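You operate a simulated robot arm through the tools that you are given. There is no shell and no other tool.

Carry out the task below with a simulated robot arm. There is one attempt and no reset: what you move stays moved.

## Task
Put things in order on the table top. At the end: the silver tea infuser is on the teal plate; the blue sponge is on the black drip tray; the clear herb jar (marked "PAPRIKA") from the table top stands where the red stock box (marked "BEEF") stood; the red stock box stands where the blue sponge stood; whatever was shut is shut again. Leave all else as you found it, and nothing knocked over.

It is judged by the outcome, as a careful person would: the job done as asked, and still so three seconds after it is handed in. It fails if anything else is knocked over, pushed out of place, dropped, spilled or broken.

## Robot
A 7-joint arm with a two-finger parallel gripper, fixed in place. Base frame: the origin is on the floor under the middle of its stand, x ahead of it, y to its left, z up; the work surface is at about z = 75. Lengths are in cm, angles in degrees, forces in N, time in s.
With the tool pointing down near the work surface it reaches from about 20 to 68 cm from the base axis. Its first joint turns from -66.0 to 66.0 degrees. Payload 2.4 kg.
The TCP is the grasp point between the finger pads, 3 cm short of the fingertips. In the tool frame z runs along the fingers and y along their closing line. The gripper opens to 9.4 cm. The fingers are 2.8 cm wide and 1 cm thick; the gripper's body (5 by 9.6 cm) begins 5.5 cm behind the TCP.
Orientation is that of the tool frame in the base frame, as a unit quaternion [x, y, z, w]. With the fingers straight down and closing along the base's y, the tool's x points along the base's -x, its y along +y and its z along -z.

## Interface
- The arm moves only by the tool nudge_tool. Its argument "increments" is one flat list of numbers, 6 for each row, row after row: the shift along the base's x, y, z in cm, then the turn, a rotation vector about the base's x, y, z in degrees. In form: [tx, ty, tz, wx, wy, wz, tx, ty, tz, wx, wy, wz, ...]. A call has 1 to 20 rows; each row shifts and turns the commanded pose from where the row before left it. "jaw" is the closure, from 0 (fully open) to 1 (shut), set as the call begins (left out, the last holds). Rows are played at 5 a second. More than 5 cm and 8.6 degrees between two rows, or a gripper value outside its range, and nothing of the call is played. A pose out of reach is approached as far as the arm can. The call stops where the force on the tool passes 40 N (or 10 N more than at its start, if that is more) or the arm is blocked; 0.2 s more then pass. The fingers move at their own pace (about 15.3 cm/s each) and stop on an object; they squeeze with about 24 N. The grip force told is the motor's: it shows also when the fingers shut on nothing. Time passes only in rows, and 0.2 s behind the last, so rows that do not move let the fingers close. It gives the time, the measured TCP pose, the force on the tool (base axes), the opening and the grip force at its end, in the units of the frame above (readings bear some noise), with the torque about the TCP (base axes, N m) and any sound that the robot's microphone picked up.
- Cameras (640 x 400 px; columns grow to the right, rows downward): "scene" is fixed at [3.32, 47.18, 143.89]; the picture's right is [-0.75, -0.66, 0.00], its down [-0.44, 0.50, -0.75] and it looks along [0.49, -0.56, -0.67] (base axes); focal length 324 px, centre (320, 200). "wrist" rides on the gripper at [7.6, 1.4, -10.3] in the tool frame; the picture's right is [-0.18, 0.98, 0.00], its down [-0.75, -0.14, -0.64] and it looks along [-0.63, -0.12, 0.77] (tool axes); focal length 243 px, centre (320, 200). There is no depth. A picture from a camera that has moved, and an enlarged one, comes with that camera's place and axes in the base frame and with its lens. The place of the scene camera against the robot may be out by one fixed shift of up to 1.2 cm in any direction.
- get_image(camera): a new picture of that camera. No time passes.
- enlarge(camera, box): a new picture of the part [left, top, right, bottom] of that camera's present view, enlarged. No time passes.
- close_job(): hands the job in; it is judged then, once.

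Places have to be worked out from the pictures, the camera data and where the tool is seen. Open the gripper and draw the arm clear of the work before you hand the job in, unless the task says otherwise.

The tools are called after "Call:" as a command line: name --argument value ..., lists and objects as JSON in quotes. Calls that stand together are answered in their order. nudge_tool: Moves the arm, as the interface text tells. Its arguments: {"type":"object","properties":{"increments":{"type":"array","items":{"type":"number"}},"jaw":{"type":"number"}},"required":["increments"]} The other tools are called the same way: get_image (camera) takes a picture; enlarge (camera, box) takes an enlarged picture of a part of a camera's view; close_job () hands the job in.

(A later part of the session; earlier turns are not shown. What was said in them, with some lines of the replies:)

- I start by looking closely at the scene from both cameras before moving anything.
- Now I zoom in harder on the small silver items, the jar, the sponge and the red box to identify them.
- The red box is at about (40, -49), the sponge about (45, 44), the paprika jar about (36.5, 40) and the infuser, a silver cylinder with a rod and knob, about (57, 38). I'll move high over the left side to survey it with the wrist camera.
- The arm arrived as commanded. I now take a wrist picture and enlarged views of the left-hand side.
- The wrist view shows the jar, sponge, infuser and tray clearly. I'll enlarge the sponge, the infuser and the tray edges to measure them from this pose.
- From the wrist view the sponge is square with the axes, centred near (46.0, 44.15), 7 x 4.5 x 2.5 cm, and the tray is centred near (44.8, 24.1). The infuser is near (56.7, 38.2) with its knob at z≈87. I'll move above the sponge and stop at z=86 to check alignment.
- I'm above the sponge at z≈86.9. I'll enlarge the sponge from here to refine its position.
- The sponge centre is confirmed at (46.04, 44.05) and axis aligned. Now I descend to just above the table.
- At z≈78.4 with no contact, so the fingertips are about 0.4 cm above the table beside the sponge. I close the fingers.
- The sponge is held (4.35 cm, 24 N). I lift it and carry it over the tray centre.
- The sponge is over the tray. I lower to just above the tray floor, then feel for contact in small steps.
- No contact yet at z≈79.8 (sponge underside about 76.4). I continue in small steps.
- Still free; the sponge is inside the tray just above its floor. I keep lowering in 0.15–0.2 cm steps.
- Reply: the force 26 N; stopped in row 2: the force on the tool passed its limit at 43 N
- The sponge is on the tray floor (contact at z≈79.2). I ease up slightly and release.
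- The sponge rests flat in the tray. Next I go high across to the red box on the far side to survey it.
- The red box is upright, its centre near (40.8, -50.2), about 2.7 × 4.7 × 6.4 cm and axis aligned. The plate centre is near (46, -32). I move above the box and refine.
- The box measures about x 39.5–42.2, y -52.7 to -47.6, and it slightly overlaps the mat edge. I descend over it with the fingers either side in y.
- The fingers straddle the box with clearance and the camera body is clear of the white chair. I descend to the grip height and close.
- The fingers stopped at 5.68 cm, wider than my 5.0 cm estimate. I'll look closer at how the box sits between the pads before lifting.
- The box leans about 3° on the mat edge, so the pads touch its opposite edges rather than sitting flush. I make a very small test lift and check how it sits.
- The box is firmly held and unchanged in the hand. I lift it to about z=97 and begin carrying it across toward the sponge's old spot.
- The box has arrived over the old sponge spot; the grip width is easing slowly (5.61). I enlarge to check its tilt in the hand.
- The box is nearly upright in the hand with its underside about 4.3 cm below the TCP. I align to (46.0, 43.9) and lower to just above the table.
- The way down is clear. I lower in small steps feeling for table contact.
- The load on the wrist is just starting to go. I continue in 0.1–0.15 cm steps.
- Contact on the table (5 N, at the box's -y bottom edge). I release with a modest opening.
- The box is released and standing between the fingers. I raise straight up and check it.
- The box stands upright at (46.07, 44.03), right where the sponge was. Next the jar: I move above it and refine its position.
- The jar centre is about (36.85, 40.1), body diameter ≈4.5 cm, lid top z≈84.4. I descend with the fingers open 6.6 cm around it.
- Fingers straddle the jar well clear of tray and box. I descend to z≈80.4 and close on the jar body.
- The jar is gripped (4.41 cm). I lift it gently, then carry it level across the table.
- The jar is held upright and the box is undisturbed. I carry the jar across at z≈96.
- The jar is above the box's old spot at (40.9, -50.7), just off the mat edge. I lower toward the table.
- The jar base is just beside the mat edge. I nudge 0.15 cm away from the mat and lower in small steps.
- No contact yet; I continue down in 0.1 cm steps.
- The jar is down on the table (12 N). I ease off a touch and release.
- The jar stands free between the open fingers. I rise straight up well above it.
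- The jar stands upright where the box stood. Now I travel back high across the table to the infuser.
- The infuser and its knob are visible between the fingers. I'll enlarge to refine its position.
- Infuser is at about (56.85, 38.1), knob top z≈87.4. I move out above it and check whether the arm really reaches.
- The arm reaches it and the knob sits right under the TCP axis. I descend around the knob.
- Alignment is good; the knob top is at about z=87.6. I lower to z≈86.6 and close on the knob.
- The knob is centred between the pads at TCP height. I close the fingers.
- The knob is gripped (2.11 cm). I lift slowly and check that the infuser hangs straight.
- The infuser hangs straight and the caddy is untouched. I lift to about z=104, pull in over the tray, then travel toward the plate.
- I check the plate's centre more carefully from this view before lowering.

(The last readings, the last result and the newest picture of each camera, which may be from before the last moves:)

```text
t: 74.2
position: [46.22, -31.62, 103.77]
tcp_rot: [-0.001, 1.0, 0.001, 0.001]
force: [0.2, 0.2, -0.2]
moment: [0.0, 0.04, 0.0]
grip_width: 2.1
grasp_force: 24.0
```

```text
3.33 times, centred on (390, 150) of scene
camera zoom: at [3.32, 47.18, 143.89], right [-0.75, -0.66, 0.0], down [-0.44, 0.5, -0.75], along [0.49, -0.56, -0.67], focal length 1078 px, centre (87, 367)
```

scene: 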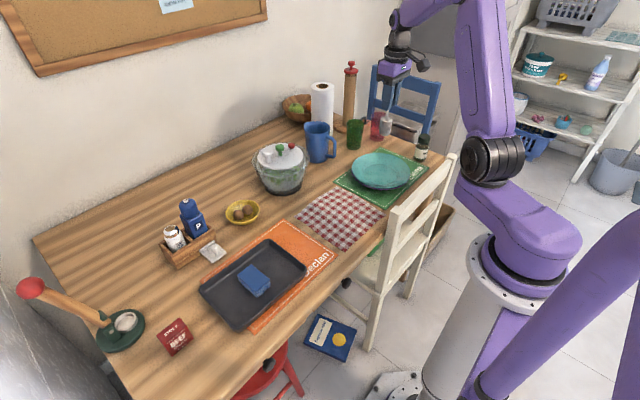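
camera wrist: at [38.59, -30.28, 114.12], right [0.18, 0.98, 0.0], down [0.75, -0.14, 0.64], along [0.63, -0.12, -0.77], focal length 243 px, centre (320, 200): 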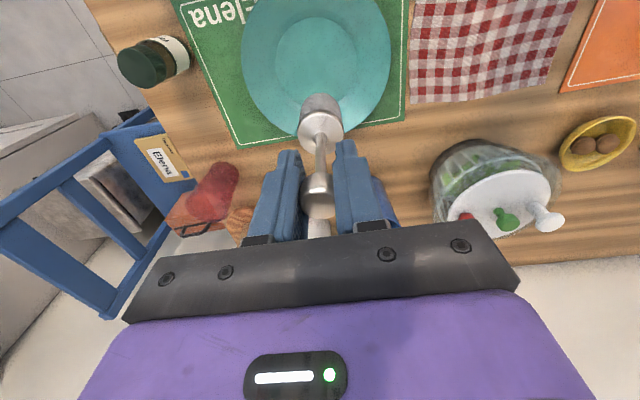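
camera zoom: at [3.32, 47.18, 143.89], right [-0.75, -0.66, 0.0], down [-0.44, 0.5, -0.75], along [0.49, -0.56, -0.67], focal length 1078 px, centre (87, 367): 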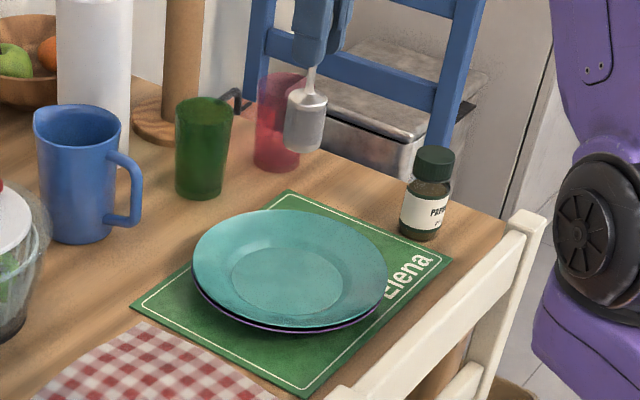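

The plate's well is centred at about (45.6, -32.0). I shift there and lower to just above the plate.

Call:
nudge_tool --increments '[-0.6, -0.4, -2.0, 0, 0, 0, 0, 0, -3.0, 0, 0, 0, 0, 0, -3.0, 0, 0, 0, 0, 0, -3.0, 0, 0, 0, 0, 0, -2.0, 0, 0, 0, 0, 0, 0, 0, 0, 0]'

Call:
get_image --camera "wrist"

Call:
enlarge --camera "scene" --box '[330, 90, 450, 210]'

```text
t: 75.6
position: [45.66, -32.01, 90.83]
tcp_rot: [0.0, 1.0, 0.001, 0.001]
force: [-1.0, -0.6, -1.3]
moment: [-0.02, 0.02, 0.0]
grip_width: 2.1
grasp_force: 23.9
```

```text
taken
camera wrist: at [37.94, -30.51, 101.16], right [0.18, 0.98, 0.0], down [0.75, -0.14, 0.64], along [0.63, -0.12, -0.77], focal length 243 px, centre (320, 200)
```

wrist: 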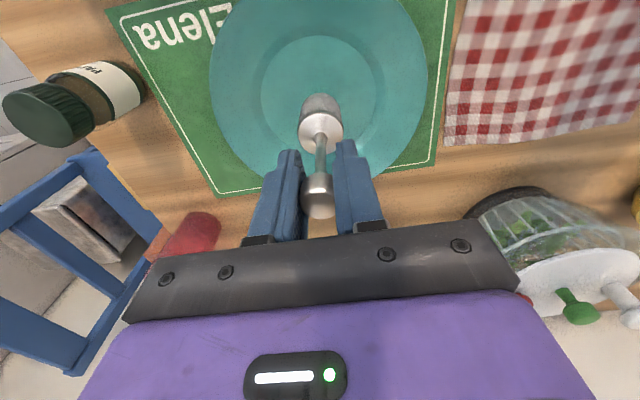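

```text
3.33 times, centred on (390, 150) of scene
camera zoom: at [3.32, 47.18, 143.89], right [-0.75, -0.66, 0.0], down [-0.44, 0.5, -0.75], along [0.49, -0.56, -0.67], focal length 1078 px, centre (87, 367)
```

zoom: 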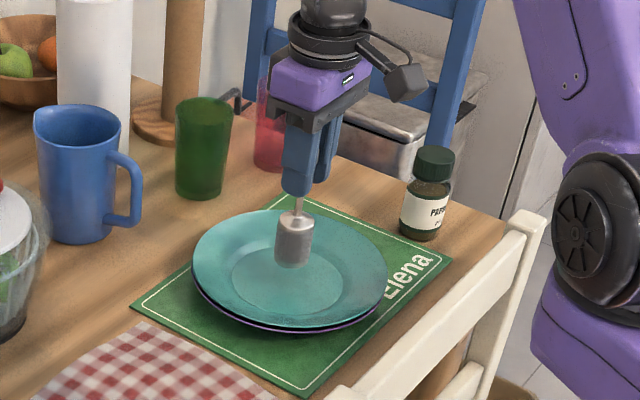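

The infuser is over the plate's well. I lower in small steps, watching the force.

Call:
nudge_tool --increments '[0, 0, -0.5, 0, 0, 0, 0, 0, -0.5, 0, 0, 0, 0, 0, 0, 0, 0, 0]'

Call:
nudge_tool --increments '[0, 0, -0.3, 0, 0, 0, 0, 0, 0, 0, 0, 0]'

Call:
nudge_tool --increments '[0, 0, -0.2, 0, 0, 0, 0, 0, 0, 0, 0, 0]'

Call:
nudge_tool --increments '[0, 0, -0.2, 0, 0, 0, 0, 0, 0, 0, 0, 0]'

```text
t: 76.4
position: [45.64, -32.03, 89.95]
tcp_rot: [0.0, 1.0, 0.001, 0.001]
force: [0.2, -0.1, -0.9]
moment: [-0.01, 0.0, 0.02]
grip_width: 2.12
grasp_force: 24.1
```

```text
t: 77.0
position: [45.68, -31.91, 89.54]
tcp_rot: [0.0, 1.0, 0.001, 0.001]
force: [0.3, -0.6, -1.1]
moment: [-0.04, 0.02, -0.02]
grip_width: 2.08
grasp_force: 23.5
```

```text
t: 77.6
position: [45.48, -31.9, 89.3]
tcp_rot: [0.0, 1.0, 0.0, 0.001]
force: [0.7, -0.3, -1.2]
moment: [-0.02, -0.01, 0.03]
grip_width: 2.11
grasp_force: 23.8
```

```text
t: 78.2
position: [45.7, -31.94, 89.12]
tcp_rot: [-0.001, 1.0, 0.001, 0.0]
force: [0.0, 0.3, -0.8]
moment: [-0.01, -0.02, 0.0]
grip_width: 2.09
grasp_force: 24.2
```

Call:
enlarge --camera "scene" --box '[350, 120, 430, 200]'

Call:
nudge_tool --increments '[0, 0, -0.2, 0, 0, 0, 0, 0, 0, 0, 0, 0]'

Call:
nudge_tool --increments '[0, 0, -0.15, 0, 0, 0, 0, 0, 0, 0, 0, 0]'

Call:
nudge_tool --increments '[0, 0, -0.15, 0, 0, 0, 0, 0, 0, 0, 0, 0]'

```text
5.00 times, centred on (390, 160) of scene
camera zoom: at [3.32, 47.18, 143.89], right [-0.75, -0.66, 0.0], down [-0.44, 0.5, -0.75], along [0.49, -0.56, -0.67], focal length 1617 px, centre (-30, 400)
```

zoom: 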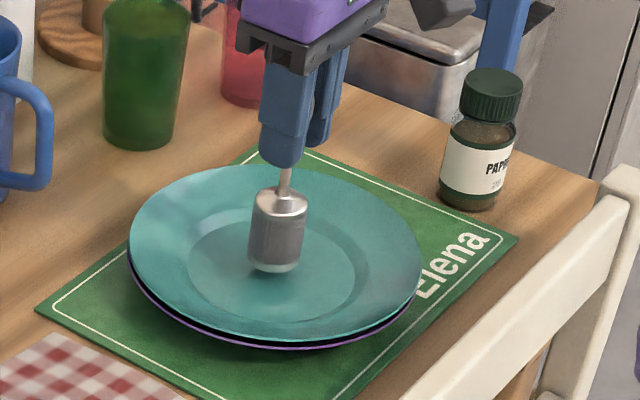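

```text
t: 78.8
position: [45.63, -31.96, 89.15]
tcp_rot: [0.0, 1.0, 0.001, 0.001]
force: [0.1, -0.3, -0.4]
moment: [-0.03, 0.0, 0.0]
grip_width: 2.09
grasp_force: 23.6
```

```text
t: 79.4
position: [45.6, -31.97, 88.81]
tcp_rot: [0.0, 1.0, 0.001, 0.001]
force: [-0.2, 0.3, -0.1]
moment: [0.01, 0.03, 0.0]
grip_width: 2.08
grasp_force: 23.9
```

```text
t: 80.0
position: [45.64, -31.97, 88.7]
tcp_rot: [0.0, 1.0, 0.001, 0.001]
force: [0.2, -0.2, -1.0]
moment: [0.01, 0.0, -0.02]
grip_width: 2.08
grasp_force: 24.6
```

The infuser is very near the plate surface with no contact force yet (bottom ≈ 77.1). I keep going in 0.12 cm steps.

Call:
nudge_tool --increments '[0, 0, -0.12, 0, 0, 0, 0, 0, 0, 0, 0, 0]'

Call:
nudge_tool --increments '[0, 0, -0.12, 0, 0, 0, 0, 0, 0, 0, 0, 0]'

Call:
nudge_tool --increments '[0, 0, -0.12, 0, 0, 0, 0, 0, 0, 0, 0, 0]'

Call:
enlarge --camera "scene" --box '[350, 120, 430, 200]'

```text
t: 80.6
position: [45.69, -31.96, 88.55]
tcp_rot: [0.001, 1.0, 0.0, 0.002]
force: [-0.2, -0.2, -1.3]
moment: [-0.02, 0.0, 0.03]
grip_width: 2.09
grasp_force: 24.0
```

```text
t: 81.2
position: [45.62, -32.0, 88.31]
tcp_rot: [0.0, 1.0, 0.0, 0.001]
force: [-0.5, 0.1, -0.5]
moment: [0.0, 0.01, 0.0]
grip_width: 2.09
grasp_force: 24.3
```

```text
t: 81.8
position: [45.6, -32.0, 88.26]
tcp_rot: [0.0, 1.0, 0.002, 0.001]
force: [0.3, 0.7, 0.3]
moment: [0.01, -0.01, -0.06]
grip_width: 2.1
grasp_force: 23.7
```

```text
5.00 times, centred on (390, 160) of scene
camera zoom: at [3.32, 47.18, 143.89], right [-0.75, -0.66, 0.0], down [-0.44, 0.5, -0.75], along [0.49, -0.56, -0.67], focal length 1617 px, centre (-30, 400)
```

zoom: 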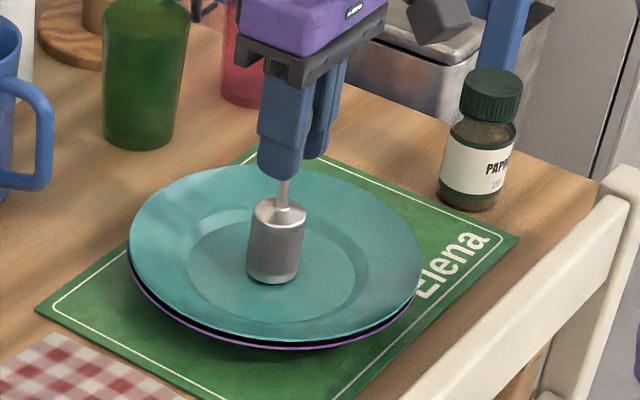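

The infuser seems to be just touching the plate. Another 0.1 cm step to confirm.

Call:
nudge_tool --increments '[0, 0, -0.1, 0, 0, 0, 0, 0, 0, 0, 0, 0]'

Call:
nudge_tool --increments '[0, 0, -0.08, 0, 0, 0, 0, 0, 0, 0, 0, 0]'

```text
t: 82.4
position: [45.65, -31.98, 88.12]
tcp_rot: [0.0, 1.0, 0.001, 0.0]
force: [-1.1, 1.7, 5.4]
moment: [-0.02, 0.17, 0.0]
grip_width: 2.12
grasp_force: 23.4
```

```text
t: 83.0
position: [45.65, -31.86, 88.16]
tcp_rot: [0.0, 1.0, 0.0, 0.001]
force: [-1.4, 1.6, 13.6]
moment: [0.21, 0.09, -0.02]
grip_width: 2.08
grasp_force: 24.5
```

Contact with the plate (13.6 N). I ease up 0.1 cm so there's no push left, then release.

Call:
nudge_tool --increments '[0, 0, 0.1, 0, 0, 0, 0, 0, 0, 0, 0, 0]'

Call:
nudge_tool --increments '[0, 0, 0, 0, 0, 0, 0, 0, 0, 0, 0, 0, 0, 0, 0, 0, 0, 0]' --jaw 0.5

Call:
get_image --camera "wrist"

Call:
enlarge --camera "scene" --box '[350, 100, 430, 200]'

```text
t: 83.6
position: [45.54, -31.92, 88.25]
tcp_rot: [0.0, 1.0, 0.001, -0.001]
force: [1.1, -0.3, -1.1]
moment: [-0.02, 0.01, -0.01]
grip_width: 2.08
grasp_force: 23.9
```

```text
t: 84.4
position: [45.75, -32.0, 88.2]
tcp_rot: [0.0, 1.0, 0.001, 0.001]
force: [0.3, 0.2, 0.5]
moment: [0.0, 0.01, 0.0]
grip_width: 4.72
grasp_force: 0.0
```

```text
taken
camera wrist: at [37.96, -30.54, 98.53], right [0.18, 0.98, 0.0], down [0.75, -0.14, 0.64], along [0.63, -0.12, -0.77], focal length 243 px, centre (320, 200)
```

wrist: 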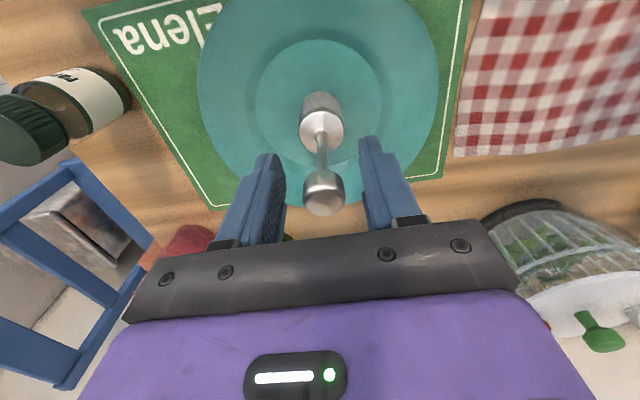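

```text
4.00 times, centred on (390, 150) of scene
camera zoom: at [3.32, 47.18, 143.89], right [-0.75, -0.66, 0.0], down [-0.44, 0.5, -0.75], along [0.49, -0.56, -0.67], focal length 1294 px, centre (40, 400)
```

zoom: 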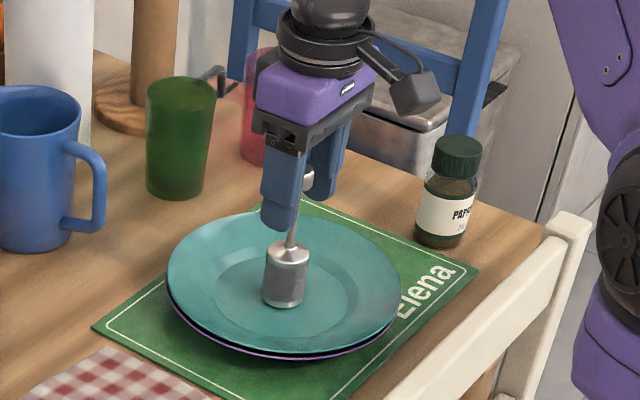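

The infuser stands on the plate by itself. I open a bit more and raise straight up, then check that it's still.

Call:
nudge_tool --increments '[0, 0, 0, 0, 0, 0, 0, 0, 1.5, 0, 0, 0, 0, 0, 2.5, 0, 0, 0, 0, 0, 3.5, 0, 0, 0, 0, 0, 3.5, 0, 0, 0, 0, 0, 3.5, 0, 0, 0, 0, 0, 0, 0, 0, 0]' --jaw 0.3

Call:
get_image --camera "wrist"

Call:
enlarge --camera "scene" --box '[340, 110, 440, 210]'

```text
t: 86.0
position: [45.69, -32.07, 102.69]
tcp_rot: [0.001, 1.0, 0.001, 0.001]
force: [0.4, 0.7, 0.2]
moment: [0.02, 0.0, -0.03]
grip_width: 6.57
grasp_force: 0.0
```

```text
taken
camera wrist: at [38.04, -30.54, 113.05], right [0.18, 0.98, 0.0], down [0.75, -0.14, 0.64], along [0.63, -0.12, -0.77], focal length 243 px, centre (320, 200)
```

wrist: 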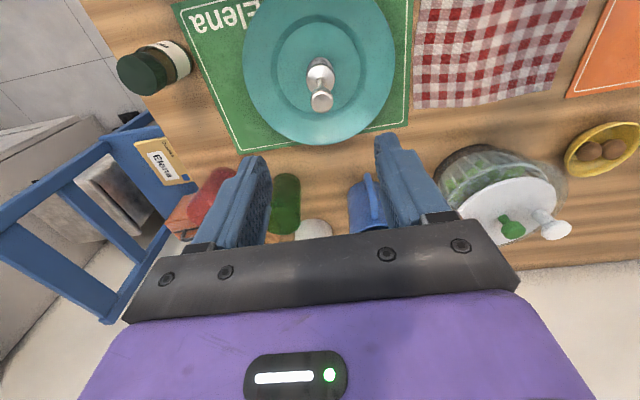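

```text
4.00 times, centred on (390, 160) of scene
camera zoom: at [3.32, 47.18, 143.89], right [-0.75, -0.66, 0.0], down [-0.44, 0.5, -0.75], along [0.49, -0.56, -0.67], focal length 1294 px, centre (40, 360)
```

zoom: 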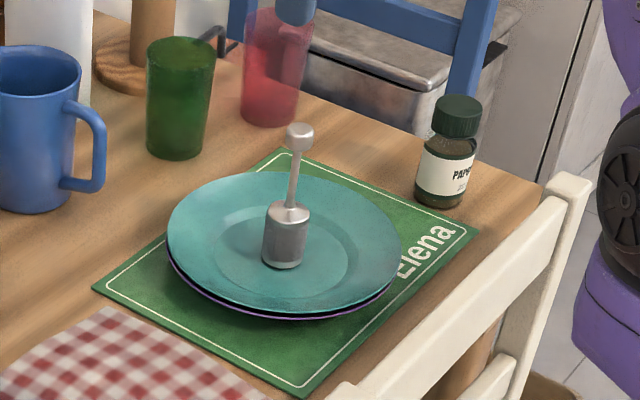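

The infuser stands upright in the plate's well. I open the gripper fully, draw the arm up to its starting area clear of everything, and take final pictures.

Call:
nudge_tool --increments '[-0.3, 1.0, 2.0, 0, 0, 0, -0.5, 3.5, 1.5, 0, 0, 0, -0.5, 4.0, 1.5, 0, 0, 0, -0.5, 4.0, 1.0, 0, 0, 0, -0.5, 4.0, 0.5, 0, 0, 0, -0.5, 4.0, 0.5, 0, 0, 0, -0.5, 4.0, 0, 0, 0, 0, -0.5, 4.0, 0, 0, 0, 0, -0.5, 4.0, 0, 0, 0, 0, -0.5, 3.0, 0, 0, 0, 0, 0, 0, 0, 0, 0, 0]' --jaw 0

Call:
get_image --camera "scene"

Call:
get_image --camera "wrist"

Call:
enlarge --camera "scene" --box '[340, 110, 440, 210]'

Call:
enlarge --camera "scene" --box '[80, 180, 340, 380]'

```text
t: 88.4
position: [40.74, 3.67, 109.79]
tcp_rot: [0.0, 1.0, 0.0, 0.001]
force: [-0.2, 0.8, 0.3]
moment: [0.01, 0.02, 0.01]
grip_width: 9.42
grasp_force: 0.1
```

```text
taken
```

scene: 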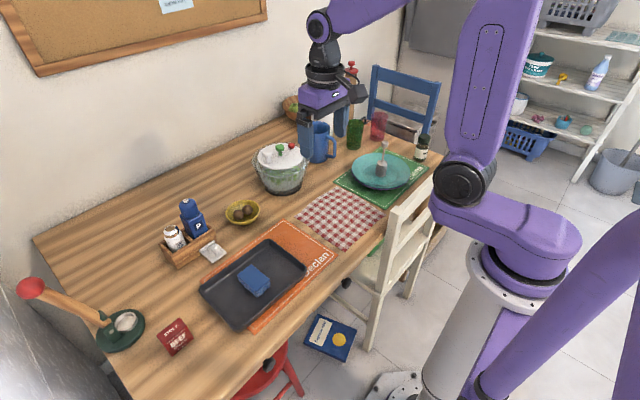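

```text
taken
camera wrist: at [33.17, 5.06, 120.08], right [0.18, 0.98, 0.0], down [0.75, -0.14, 0.64], along [0.63, -0.12, -0.77], focal length 243 px, centre (320, 200)
```

wrist: 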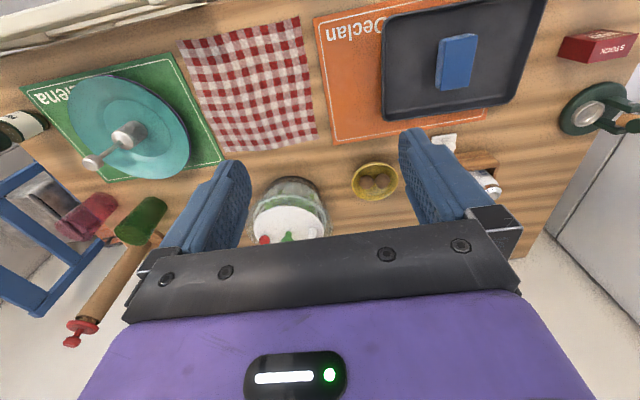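

```text
4.00 times, centred on (390, 160) of scene
camera zoom: at [3.32, 47.18, 143.89], right [-0.75, -0.66, 0.0], down [-0.44, 0.5, -0.75], along [0.49, -0.56, -0.67], focal length 1294 px, centre (40, 360)
```

zoom: 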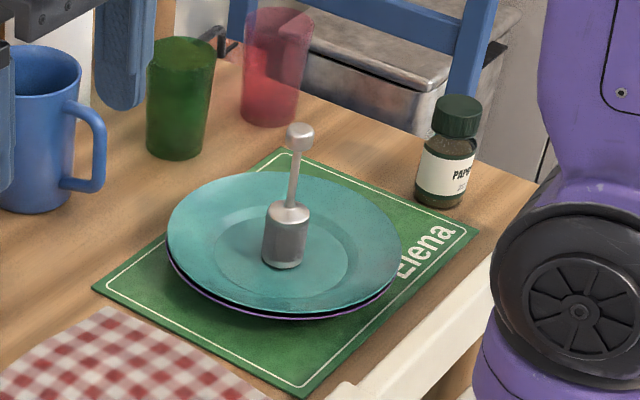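

```text
2.00 times, centred on (210, 280) of scene
camera zoom: at [3.32, 47.18, 143.89], right [-0.75, -0.66, 0.0], down [-0.44, 0.5, -0.75], along [0.49, -0.56, -0.67], focal length 647 px, centre (540, 40)
```

zoom: 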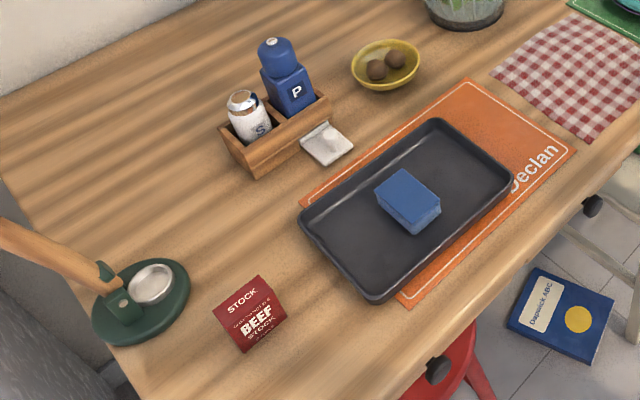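

All four moves look right and the rest is unchanged. One last close look at the infuser and the small grey item by the caddy, to be sure I moved the right silver object.

Call:
enlarge --camera "scene" --box '[360, 130, 410, 190]'

Call:
enlarge --camera "scene" --box '[190, 225, 240, 275]'

Call:
enlarge --camera "wrist" --box '[60, 70, 200, 190]'

```text
6.67 times, centred on (385, 160) of scene
camera zoom: at [3.32, 47.18, 143.89], right [-0.75, -0.66, 0.0], down [-0.44, 0.5, -0.75], along [0.49, -0.56, -0.67], focal length 2157 px, centre (-113, 467)
```

zoom: 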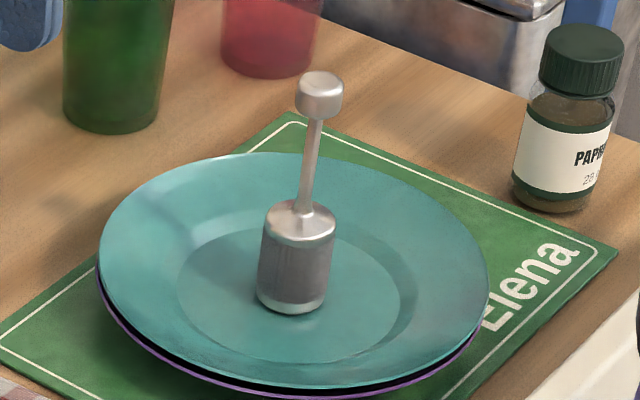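

```text
8.00 times, centred on (215, 250) of scene
camera zoom: at [3.32, 47.18, 143.89], right [-0.75, -0.66, 0.0], down [-0.44, 0.5, -0.75], along [0.49, -0.56, -0.67], focal length 2588 px, centre (1160, -200)
```

zoom: 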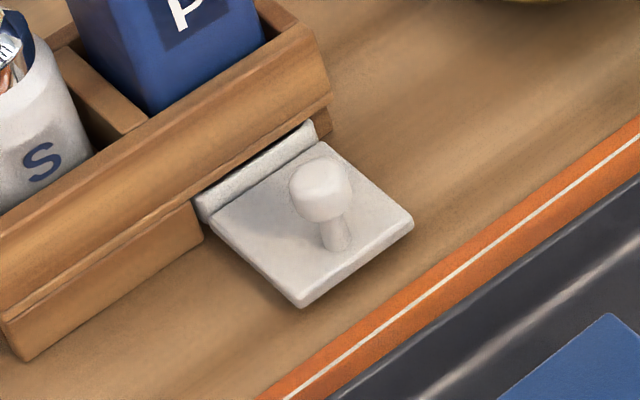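

```text
3.33 times, centred on (130, 130) of wrist
camera zoom: at [33.17, 5.06, 120.08], right [0.18, 0.98, 0.0], down [0.75, -0.14, 0.64], along [0.63, -0.12, -0.77], focal length 809 px, centre (953, 433)
```

zoom: 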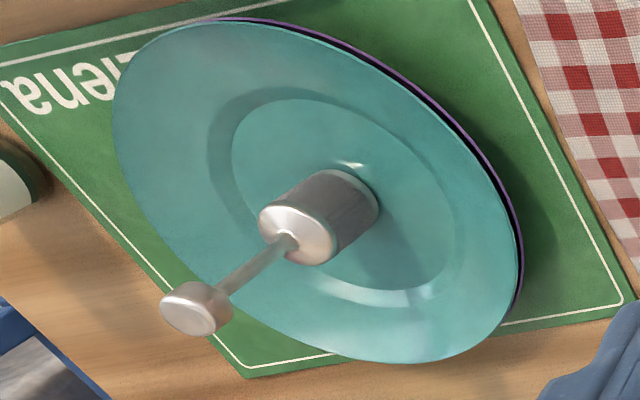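

The object on the plate is the mesh-bodied tea infuser; the grey piece by the caddy is a wall hook and hasn't been touched. Everything stands steady, the gripper is open and the arm is clear, so I hand the job in.

Call:
close_job

```text
The job is handed in.
```

The job is done and handed in. In the last pictures, everything was upright and steady, with the gripper open and the arm clear of the table.

- **Tea infuser:** it stands upright in the well of the teal plate.
- **Blue sponge:** it lies flat near the middle of the black drip tray.
- **Red stock box:** it stands where the sponge was, within about 0.1 cm by my measurements, with "BEEF" facing the same way as before.
- **Paprika jar:** it stands where the stock box was. I set it about 0.7 cm off the box's centre because the box had been leaning slightly on the edge of the green mat; the jar stands on bare table, just beside the mat.

I opened nothing, so there was nothing to shut again. Comparing the pictures, I saw nothing else on the table moved.
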